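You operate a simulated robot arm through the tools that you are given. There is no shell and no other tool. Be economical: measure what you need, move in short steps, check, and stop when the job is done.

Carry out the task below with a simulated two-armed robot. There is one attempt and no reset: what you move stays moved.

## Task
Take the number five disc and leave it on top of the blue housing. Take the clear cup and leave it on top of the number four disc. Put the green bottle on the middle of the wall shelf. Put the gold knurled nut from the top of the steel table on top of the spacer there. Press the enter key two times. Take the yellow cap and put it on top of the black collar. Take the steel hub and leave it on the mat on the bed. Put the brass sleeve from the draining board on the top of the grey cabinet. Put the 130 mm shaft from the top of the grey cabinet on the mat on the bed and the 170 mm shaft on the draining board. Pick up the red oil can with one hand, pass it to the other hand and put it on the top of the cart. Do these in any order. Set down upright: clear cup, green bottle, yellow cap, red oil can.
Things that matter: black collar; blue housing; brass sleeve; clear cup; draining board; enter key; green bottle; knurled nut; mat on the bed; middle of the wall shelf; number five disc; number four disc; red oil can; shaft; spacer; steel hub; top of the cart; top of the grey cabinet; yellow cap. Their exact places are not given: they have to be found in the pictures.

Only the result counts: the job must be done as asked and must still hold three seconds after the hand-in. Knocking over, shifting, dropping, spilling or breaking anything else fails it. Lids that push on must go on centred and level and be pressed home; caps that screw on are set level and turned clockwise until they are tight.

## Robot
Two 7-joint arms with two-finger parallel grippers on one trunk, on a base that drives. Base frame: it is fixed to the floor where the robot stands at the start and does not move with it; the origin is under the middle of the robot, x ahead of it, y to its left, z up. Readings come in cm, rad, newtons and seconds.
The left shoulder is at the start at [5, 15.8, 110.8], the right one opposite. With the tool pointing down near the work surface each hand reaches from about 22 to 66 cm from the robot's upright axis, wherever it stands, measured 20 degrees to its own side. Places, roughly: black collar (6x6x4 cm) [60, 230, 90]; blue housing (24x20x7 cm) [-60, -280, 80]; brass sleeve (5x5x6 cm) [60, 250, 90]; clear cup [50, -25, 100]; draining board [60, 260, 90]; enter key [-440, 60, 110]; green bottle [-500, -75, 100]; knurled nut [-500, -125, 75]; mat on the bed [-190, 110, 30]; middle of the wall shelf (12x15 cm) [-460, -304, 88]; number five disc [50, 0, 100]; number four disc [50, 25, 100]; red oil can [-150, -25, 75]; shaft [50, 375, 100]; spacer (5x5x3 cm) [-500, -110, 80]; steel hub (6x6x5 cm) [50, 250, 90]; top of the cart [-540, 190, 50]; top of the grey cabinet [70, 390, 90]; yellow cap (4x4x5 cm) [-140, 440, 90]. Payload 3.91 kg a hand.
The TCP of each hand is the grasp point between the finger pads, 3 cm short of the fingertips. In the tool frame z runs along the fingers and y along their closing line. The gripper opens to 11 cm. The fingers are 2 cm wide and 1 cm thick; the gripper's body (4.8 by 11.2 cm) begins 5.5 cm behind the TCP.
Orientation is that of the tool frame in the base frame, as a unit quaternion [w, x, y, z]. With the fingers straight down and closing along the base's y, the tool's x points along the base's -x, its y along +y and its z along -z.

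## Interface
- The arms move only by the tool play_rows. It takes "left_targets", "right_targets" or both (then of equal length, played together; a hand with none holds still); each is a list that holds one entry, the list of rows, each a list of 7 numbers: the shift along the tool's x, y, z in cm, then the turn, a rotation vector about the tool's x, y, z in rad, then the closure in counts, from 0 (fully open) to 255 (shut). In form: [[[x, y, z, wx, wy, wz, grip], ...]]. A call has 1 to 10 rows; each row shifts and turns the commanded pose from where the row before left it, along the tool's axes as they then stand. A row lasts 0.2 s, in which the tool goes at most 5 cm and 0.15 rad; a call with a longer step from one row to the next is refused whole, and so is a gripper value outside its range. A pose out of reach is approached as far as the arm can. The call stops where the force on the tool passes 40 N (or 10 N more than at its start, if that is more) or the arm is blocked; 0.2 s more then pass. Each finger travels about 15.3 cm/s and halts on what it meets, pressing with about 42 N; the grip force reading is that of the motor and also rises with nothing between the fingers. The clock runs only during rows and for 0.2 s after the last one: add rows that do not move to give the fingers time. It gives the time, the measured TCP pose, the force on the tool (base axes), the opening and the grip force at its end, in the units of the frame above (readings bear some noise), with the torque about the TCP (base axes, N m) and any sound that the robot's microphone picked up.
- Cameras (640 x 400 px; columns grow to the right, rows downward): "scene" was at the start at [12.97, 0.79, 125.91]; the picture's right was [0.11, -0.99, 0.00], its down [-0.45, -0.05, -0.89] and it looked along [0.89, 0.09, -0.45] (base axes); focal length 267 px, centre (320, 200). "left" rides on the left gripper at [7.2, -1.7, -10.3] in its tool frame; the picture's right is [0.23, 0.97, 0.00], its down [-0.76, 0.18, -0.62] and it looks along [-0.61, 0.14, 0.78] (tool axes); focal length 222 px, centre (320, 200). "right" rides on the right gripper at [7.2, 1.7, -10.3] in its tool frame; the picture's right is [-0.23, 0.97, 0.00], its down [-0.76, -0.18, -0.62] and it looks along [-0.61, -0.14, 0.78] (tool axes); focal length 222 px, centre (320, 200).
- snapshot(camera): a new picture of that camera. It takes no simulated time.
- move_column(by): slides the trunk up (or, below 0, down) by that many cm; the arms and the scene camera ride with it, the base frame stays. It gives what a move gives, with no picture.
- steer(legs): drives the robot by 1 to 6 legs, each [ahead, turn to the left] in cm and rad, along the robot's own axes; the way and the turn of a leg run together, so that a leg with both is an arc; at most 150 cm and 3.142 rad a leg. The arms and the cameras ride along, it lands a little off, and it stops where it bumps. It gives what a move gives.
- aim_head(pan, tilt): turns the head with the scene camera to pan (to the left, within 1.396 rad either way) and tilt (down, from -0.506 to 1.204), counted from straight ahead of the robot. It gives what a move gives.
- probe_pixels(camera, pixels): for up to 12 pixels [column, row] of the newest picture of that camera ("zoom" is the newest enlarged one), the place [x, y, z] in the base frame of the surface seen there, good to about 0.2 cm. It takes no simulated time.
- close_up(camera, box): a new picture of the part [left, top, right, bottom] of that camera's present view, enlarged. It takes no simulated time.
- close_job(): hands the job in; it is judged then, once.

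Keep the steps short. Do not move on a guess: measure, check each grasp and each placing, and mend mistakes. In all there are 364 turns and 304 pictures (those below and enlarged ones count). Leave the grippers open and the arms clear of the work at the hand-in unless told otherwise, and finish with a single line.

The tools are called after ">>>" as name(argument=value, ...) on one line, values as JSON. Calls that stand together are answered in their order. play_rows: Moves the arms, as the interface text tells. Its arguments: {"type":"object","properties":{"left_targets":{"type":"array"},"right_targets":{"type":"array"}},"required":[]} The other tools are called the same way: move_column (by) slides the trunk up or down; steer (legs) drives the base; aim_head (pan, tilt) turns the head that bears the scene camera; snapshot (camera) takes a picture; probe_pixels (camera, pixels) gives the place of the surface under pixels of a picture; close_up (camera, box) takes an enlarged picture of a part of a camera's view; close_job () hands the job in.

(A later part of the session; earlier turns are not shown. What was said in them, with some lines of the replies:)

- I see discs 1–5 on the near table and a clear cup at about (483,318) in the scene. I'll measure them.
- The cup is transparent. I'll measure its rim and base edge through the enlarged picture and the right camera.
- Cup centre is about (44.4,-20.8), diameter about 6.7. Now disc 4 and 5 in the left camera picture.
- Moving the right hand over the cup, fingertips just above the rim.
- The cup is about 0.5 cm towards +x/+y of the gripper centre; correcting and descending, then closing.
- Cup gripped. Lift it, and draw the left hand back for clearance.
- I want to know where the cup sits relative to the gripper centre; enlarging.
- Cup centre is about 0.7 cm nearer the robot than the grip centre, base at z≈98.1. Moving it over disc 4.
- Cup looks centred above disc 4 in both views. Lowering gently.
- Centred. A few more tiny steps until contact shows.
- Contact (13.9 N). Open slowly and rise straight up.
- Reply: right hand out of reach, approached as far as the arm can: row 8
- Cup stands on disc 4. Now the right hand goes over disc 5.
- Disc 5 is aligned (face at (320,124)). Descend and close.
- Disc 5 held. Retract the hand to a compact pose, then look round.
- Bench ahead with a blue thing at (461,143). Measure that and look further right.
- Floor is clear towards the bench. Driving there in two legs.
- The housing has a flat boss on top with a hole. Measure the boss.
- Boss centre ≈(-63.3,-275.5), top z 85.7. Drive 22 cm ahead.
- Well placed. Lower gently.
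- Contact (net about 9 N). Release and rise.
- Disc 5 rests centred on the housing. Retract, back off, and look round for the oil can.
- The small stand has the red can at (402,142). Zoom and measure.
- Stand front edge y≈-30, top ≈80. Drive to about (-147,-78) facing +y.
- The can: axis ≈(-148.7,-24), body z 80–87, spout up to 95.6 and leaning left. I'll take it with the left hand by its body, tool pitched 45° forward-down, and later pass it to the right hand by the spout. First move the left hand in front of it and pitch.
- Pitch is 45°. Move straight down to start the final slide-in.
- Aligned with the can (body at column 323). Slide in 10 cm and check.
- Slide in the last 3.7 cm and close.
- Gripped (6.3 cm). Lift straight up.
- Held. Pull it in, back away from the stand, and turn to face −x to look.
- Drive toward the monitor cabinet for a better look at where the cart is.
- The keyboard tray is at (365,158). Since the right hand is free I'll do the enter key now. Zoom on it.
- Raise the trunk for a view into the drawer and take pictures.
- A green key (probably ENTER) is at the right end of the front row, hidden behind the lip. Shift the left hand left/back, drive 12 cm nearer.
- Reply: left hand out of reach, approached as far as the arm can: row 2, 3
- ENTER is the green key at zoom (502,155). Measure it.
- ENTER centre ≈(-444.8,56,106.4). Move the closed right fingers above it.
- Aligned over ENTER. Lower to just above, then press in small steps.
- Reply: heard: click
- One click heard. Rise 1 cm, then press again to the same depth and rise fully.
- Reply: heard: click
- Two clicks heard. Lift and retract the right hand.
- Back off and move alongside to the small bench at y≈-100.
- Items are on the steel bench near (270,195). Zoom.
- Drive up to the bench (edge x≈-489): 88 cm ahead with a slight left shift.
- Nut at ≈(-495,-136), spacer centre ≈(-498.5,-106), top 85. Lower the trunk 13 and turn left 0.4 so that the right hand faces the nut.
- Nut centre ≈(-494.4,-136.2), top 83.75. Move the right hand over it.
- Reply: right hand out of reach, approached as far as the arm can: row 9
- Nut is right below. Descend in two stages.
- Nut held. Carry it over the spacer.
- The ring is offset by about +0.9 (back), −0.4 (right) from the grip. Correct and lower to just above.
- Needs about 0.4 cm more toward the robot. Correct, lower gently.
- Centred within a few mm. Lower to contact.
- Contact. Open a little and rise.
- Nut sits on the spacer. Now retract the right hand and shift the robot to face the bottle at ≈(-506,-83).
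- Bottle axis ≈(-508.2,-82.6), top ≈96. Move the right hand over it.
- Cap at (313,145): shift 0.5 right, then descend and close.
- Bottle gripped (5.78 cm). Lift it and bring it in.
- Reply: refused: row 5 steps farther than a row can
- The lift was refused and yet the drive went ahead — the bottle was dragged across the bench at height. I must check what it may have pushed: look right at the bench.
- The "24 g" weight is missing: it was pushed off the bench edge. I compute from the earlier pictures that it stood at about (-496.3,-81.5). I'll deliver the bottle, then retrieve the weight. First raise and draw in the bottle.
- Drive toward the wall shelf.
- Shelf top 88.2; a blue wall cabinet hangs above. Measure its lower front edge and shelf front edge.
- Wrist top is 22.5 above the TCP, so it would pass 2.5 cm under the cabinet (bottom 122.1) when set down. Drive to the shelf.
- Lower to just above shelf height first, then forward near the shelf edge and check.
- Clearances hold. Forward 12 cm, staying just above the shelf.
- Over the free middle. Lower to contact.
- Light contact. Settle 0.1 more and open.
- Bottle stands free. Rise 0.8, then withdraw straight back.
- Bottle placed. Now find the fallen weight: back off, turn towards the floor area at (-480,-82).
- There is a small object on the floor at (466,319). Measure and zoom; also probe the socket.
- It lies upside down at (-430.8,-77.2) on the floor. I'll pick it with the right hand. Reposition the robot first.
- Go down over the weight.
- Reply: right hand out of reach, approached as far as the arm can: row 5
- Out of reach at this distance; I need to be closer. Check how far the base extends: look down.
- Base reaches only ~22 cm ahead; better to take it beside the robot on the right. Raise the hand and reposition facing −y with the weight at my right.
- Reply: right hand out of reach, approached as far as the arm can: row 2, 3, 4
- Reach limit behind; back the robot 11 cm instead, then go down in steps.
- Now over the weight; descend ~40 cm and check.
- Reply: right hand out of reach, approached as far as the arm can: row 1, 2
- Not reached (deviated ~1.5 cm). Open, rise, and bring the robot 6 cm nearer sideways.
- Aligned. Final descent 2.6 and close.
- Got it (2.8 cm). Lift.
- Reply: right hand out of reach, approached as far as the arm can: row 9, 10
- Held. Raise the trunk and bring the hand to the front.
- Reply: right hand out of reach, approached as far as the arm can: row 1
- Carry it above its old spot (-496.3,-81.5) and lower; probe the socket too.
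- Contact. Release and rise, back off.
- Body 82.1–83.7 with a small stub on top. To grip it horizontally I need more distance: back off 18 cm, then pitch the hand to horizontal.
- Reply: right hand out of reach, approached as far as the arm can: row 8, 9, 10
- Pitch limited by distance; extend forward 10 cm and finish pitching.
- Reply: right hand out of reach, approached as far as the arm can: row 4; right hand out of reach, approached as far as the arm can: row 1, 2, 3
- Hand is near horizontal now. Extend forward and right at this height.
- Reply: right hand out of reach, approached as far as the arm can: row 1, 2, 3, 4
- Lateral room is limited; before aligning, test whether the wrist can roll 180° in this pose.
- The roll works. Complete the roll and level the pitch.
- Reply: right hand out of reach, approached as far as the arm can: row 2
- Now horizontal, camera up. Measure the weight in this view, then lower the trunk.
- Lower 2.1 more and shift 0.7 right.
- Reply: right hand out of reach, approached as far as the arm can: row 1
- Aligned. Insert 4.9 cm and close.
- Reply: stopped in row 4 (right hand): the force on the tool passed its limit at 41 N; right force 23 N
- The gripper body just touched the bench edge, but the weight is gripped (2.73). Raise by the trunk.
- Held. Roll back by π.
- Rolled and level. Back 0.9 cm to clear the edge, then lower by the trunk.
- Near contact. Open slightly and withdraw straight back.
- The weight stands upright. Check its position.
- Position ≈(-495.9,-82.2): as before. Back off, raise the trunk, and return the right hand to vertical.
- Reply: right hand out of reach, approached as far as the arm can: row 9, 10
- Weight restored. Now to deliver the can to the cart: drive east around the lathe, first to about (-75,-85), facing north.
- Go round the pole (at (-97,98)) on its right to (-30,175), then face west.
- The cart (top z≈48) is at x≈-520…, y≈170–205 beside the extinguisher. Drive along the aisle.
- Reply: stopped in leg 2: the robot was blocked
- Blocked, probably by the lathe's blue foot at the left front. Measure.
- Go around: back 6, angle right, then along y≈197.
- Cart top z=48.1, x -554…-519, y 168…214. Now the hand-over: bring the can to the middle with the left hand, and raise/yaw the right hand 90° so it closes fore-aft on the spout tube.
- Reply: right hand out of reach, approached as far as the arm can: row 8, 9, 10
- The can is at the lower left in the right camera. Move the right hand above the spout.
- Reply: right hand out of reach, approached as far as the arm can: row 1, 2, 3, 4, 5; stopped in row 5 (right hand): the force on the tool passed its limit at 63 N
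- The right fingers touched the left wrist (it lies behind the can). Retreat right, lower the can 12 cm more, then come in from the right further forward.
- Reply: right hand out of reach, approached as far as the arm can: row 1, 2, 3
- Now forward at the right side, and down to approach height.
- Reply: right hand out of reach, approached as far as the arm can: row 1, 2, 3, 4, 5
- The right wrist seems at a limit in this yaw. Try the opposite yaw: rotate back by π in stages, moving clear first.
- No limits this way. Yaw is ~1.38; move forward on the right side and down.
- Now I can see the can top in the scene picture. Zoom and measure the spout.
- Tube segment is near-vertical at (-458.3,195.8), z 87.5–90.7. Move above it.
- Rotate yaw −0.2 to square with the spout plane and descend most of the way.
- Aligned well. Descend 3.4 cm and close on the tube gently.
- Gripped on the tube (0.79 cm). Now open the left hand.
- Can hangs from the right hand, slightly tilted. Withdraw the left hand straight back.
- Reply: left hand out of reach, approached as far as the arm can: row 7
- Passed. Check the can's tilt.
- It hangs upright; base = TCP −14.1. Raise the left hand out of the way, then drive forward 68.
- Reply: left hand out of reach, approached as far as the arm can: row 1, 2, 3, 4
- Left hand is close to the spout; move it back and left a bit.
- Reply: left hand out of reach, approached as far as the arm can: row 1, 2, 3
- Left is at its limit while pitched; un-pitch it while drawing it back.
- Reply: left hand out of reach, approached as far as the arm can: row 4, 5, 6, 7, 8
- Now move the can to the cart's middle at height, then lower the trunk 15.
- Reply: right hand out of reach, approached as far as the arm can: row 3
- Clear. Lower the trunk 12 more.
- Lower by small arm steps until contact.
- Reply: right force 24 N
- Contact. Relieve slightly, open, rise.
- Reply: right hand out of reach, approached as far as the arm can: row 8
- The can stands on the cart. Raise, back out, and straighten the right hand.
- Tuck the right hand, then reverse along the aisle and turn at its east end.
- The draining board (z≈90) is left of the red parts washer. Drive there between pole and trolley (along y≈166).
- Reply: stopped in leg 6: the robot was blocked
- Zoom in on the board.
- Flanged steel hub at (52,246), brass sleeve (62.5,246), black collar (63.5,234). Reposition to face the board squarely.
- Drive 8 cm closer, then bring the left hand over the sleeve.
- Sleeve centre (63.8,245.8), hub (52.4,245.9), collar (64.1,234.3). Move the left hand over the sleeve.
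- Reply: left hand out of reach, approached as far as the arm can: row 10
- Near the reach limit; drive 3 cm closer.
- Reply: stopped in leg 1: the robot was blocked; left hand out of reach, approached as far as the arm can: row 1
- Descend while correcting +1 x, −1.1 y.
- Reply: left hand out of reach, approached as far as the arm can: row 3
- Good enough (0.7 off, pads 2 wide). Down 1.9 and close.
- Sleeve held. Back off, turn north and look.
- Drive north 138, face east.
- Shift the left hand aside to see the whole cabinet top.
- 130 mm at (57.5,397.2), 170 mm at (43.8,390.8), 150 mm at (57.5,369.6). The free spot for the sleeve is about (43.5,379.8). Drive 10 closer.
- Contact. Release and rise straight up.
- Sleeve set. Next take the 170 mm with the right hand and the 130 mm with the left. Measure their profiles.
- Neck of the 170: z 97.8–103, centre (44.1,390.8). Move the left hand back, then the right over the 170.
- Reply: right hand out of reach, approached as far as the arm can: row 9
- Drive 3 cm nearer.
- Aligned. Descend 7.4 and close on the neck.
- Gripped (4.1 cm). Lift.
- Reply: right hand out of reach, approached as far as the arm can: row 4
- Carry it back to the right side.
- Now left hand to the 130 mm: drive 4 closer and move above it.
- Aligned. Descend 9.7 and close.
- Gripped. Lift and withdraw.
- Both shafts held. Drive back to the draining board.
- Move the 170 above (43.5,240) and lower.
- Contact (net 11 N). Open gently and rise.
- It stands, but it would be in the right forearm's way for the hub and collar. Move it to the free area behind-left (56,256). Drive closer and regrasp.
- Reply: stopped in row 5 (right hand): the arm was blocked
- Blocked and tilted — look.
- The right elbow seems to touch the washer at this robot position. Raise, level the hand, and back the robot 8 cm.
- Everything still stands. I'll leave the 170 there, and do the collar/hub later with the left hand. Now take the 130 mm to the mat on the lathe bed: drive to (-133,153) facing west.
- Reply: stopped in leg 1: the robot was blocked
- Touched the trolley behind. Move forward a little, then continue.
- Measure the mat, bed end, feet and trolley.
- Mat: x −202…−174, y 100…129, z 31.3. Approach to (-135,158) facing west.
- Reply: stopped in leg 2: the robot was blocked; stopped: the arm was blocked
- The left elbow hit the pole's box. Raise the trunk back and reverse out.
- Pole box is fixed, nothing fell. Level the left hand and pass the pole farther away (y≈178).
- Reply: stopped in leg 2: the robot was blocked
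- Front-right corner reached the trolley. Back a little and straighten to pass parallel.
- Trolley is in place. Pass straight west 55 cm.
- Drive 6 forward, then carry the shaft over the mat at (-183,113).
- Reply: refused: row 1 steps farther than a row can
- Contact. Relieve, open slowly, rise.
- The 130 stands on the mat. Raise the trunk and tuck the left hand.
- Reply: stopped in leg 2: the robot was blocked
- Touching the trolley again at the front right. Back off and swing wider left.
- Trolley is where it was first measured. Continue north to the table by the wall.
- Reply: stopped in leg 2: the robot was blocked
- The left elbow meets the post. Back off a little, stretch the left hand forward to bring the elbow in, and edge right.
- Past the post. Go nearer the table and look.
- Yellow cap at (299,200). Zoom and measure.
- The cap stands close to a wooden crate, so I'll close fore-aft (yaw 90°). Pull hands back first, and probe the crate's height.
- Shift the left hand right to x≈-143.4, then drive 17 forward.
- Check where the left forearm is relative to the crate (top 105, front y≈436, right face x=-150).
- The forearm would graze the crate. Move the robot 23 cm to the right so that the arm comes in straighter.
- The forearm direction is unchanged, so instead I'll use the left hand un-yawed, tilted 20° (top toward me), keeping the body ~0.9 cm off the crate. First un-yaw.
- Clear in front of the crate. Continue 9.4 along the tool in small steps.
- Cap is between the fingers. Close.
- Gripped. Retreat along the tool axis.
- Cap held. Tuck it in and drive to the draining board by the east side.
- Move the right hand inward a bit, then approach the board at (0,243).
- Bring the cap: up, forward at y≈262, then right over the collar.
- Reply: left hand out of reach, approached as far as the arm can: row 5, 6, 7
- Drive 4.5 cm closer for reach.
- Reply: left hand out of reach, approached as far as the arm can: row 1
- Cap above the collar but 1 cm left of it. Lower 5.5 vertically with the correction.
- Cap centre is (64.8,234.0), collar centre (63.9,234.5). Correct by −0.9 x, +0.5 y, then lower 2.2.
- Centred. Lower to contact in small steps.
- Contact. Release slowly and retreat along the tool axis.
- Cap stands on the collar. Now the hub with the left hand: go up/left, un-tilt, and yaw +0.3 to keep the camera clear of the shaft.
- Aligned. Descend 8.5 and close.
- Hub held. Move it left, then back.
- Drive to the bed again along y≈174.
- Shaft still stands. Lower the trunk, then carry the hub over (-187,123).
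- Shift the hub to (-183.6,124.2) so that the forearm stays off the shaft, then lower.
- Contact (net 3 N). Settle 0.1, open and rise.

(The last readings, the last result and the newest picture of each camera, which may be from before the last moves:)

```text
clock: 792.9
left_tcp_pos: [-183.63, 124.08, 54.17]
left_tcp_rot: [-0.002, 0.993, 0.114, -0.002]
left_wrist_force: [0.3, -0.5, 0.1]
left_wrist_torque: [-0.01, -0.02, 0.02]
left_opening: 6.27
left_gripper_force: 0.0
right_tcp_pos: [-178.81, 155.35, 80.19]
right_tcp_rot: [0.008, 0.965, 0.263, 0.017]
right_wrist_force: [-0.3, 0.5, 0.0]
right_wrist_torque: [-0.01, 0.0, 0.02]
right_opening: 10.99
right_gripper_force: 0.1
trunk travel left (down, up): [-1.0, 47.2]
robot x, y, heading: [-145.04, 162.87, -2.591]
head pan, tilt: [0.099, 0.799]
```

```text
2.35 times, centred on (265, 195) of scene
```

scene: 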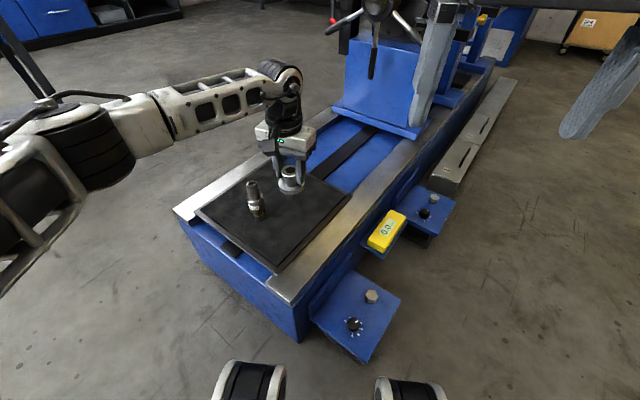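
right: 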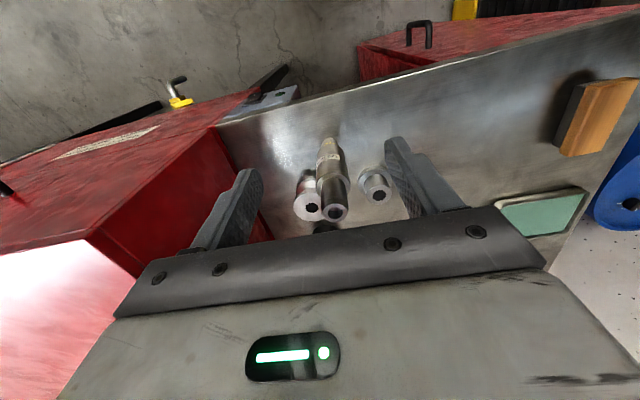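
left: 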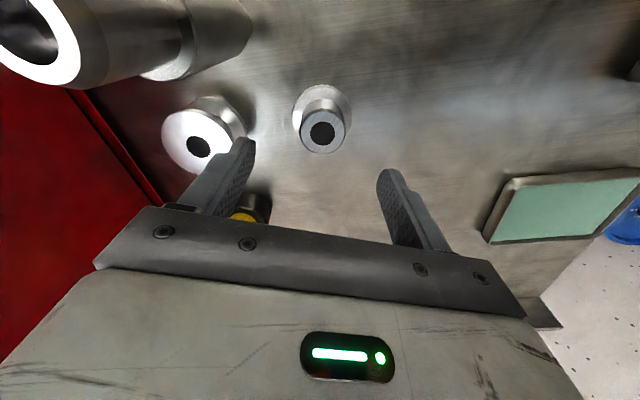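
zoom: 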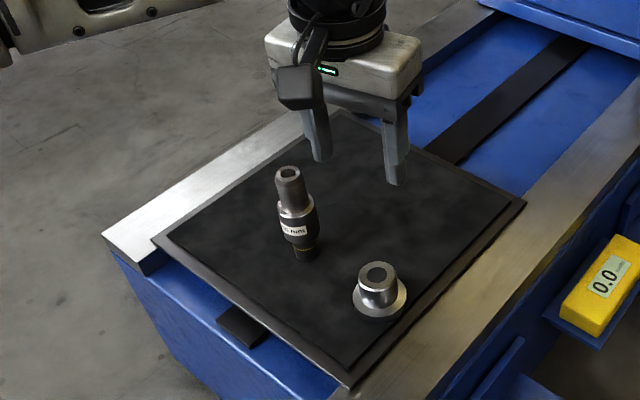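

Hub and shaft are both on the mat. Raise, retract, and step back.

>>> move_column(by=34)

>>> play_rows(left_targets=[[[4, 0, -2, 0, 0, 0, 0], [4, 0, -2, 0, 0, 0, 0], [4, 0, -2, 0, 0, 0, 0], [4, 0, -2, 0, 0, 0, 0], [3, 0, -2, 0, 0, 0, 0]]])

>>> steer(legs=[[-14, 0]])

>>> aim_head(pan=0.0, tilt=0.6)

>>> snapshot(camera="scene")

```text
clock: 796.2
left_tcp_pos: [-183.54, 124.02, 88.13]
left_tcp_rot: [-0.001, 0.993, 0.115, -0.001]
left_wrist_force: [-0.1, -0.2, 1.0]
left_wrist_torque: [-0.01, 0.0, 0.01]
left_opening: 6.28
left_gripper_force: 0.0
right_tcp_pos: [-178.76, 155.21, 114.18]
right_tcp_rot: [0.008, 0.965, 0.263, 0.018]
right_wrist_force: [0.2, -0.1, -0.3]
right_wrist_torque: [-0.01, 0.03, -0.01]
right_opening: 11.0
right_gripper_force: 0.1
trunk travel left (down, up): [-35.0, 13.2]
robot x, y, heading: [-145.13, 162.66, -2.597]
head pan, tilt: [0.099, 0.799]
```

```text
clock: 797.5
left_tcp_pos: [-164.98, 128.37, 98.2]
left_tcp_rot: [-0.002, 0.993, 0.115, -0.002]
left_wrist_force: [0.0, 0.6, -0.2]
left_wrist_torque: [-0.03, -0.01, 0.01]
left_opening: 10.98
left_gripper_force: 0.0
right_tcp_pos: [-178.75, 155.17, 114.23]
right_tcp_rot: [0.008, 0.965, 0.263, 0.016]
right_wrist_force: [-0.7, 0.6, 0.4]
right_wrist_torque: [0.01, 0.01, -0.02]
right_opening: 11.01
right_gripper_force: 0.1
trunk travel left (down, up): [-35.0, 13.2]
robot x, y, heading: [-145.12, 162.35, -2.595]
head pan, tilt: [0.099, 0.799]
```

```text
clock: 798.8
left_tcp_pos: [-153.17, 135.62, 98.22]
left_tcp_rot: [-0.001, 0.993, 0.114, -0.001]
left_wrist_force: [-0.6, -0.1, 0.1]
left_wrist_torque: [-0.03, 0.02, -0.02]
left_opening: 10.98
left_gripper_force: 0.1
right_tcp_pos: [-166.94, 162.58, 114.36]
right_tcp_rot: [0.008, 0.965, 0.263, 0.018]
right_wrist_force: [1.6, -0.1, 0.0]
right_wrist_torque: [0.0, 0.0, -0.01]
right_opening: 11.0
right_gripper_force: 0.0
trunk travel left (down, up): [-35.0, 13.2]
robot x, y, heading: [-133.18, 170.0, -2.598]
head pan, tilt: [0.099, 0.799]
```

```text
clock: 799.5
left_tcp_pos: [-153.2, 135.69, 98.19]
left_tcp_rot: [-0.001, 0.993, 0.115, -0.001]
left_wrist_force: [0.5, -0.2, -1.0]
left_wrist_torque: [0.03, 0.02, -0.01]
left_opening: 11.01
left_gripper_force: 0.0
right_tcp_pos: [-166.83, 162.51, 114.18]
right_tcp_rot: [0.008, 0.965, 0.262, 0.018]
right_wrist_force: [-0.2, -0.5, 0.1]
right_wrist_torque: [0.03, 0.0, 0.02]
right_opening: 10.95
right_gripper_force: 0.1
trunk travel left (down, up): [-35.0, 13.2]
robot x, y, heading: [-133.42, 169.98, -2.598]
head pan, tilt: [0.0, 0.6]
```

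```text
66 pictures are left
```

scene: 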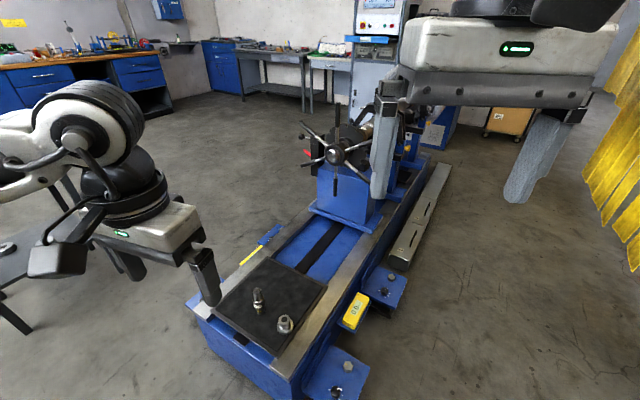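

All the set-downs look right in the last pictures, both grippers are open and the arms are clear. Handing in.

>>> close_job()

```text
The job is handed in.
```

All the listed moves were made and the enter key clicked twice, but the "24 g" weight got knocked to the floor on the way — I put it back upright within about 1 cm of its old spot — and the robot bumped the parts washer (probably), the steel bench edge, the green trolley and the pole's box.
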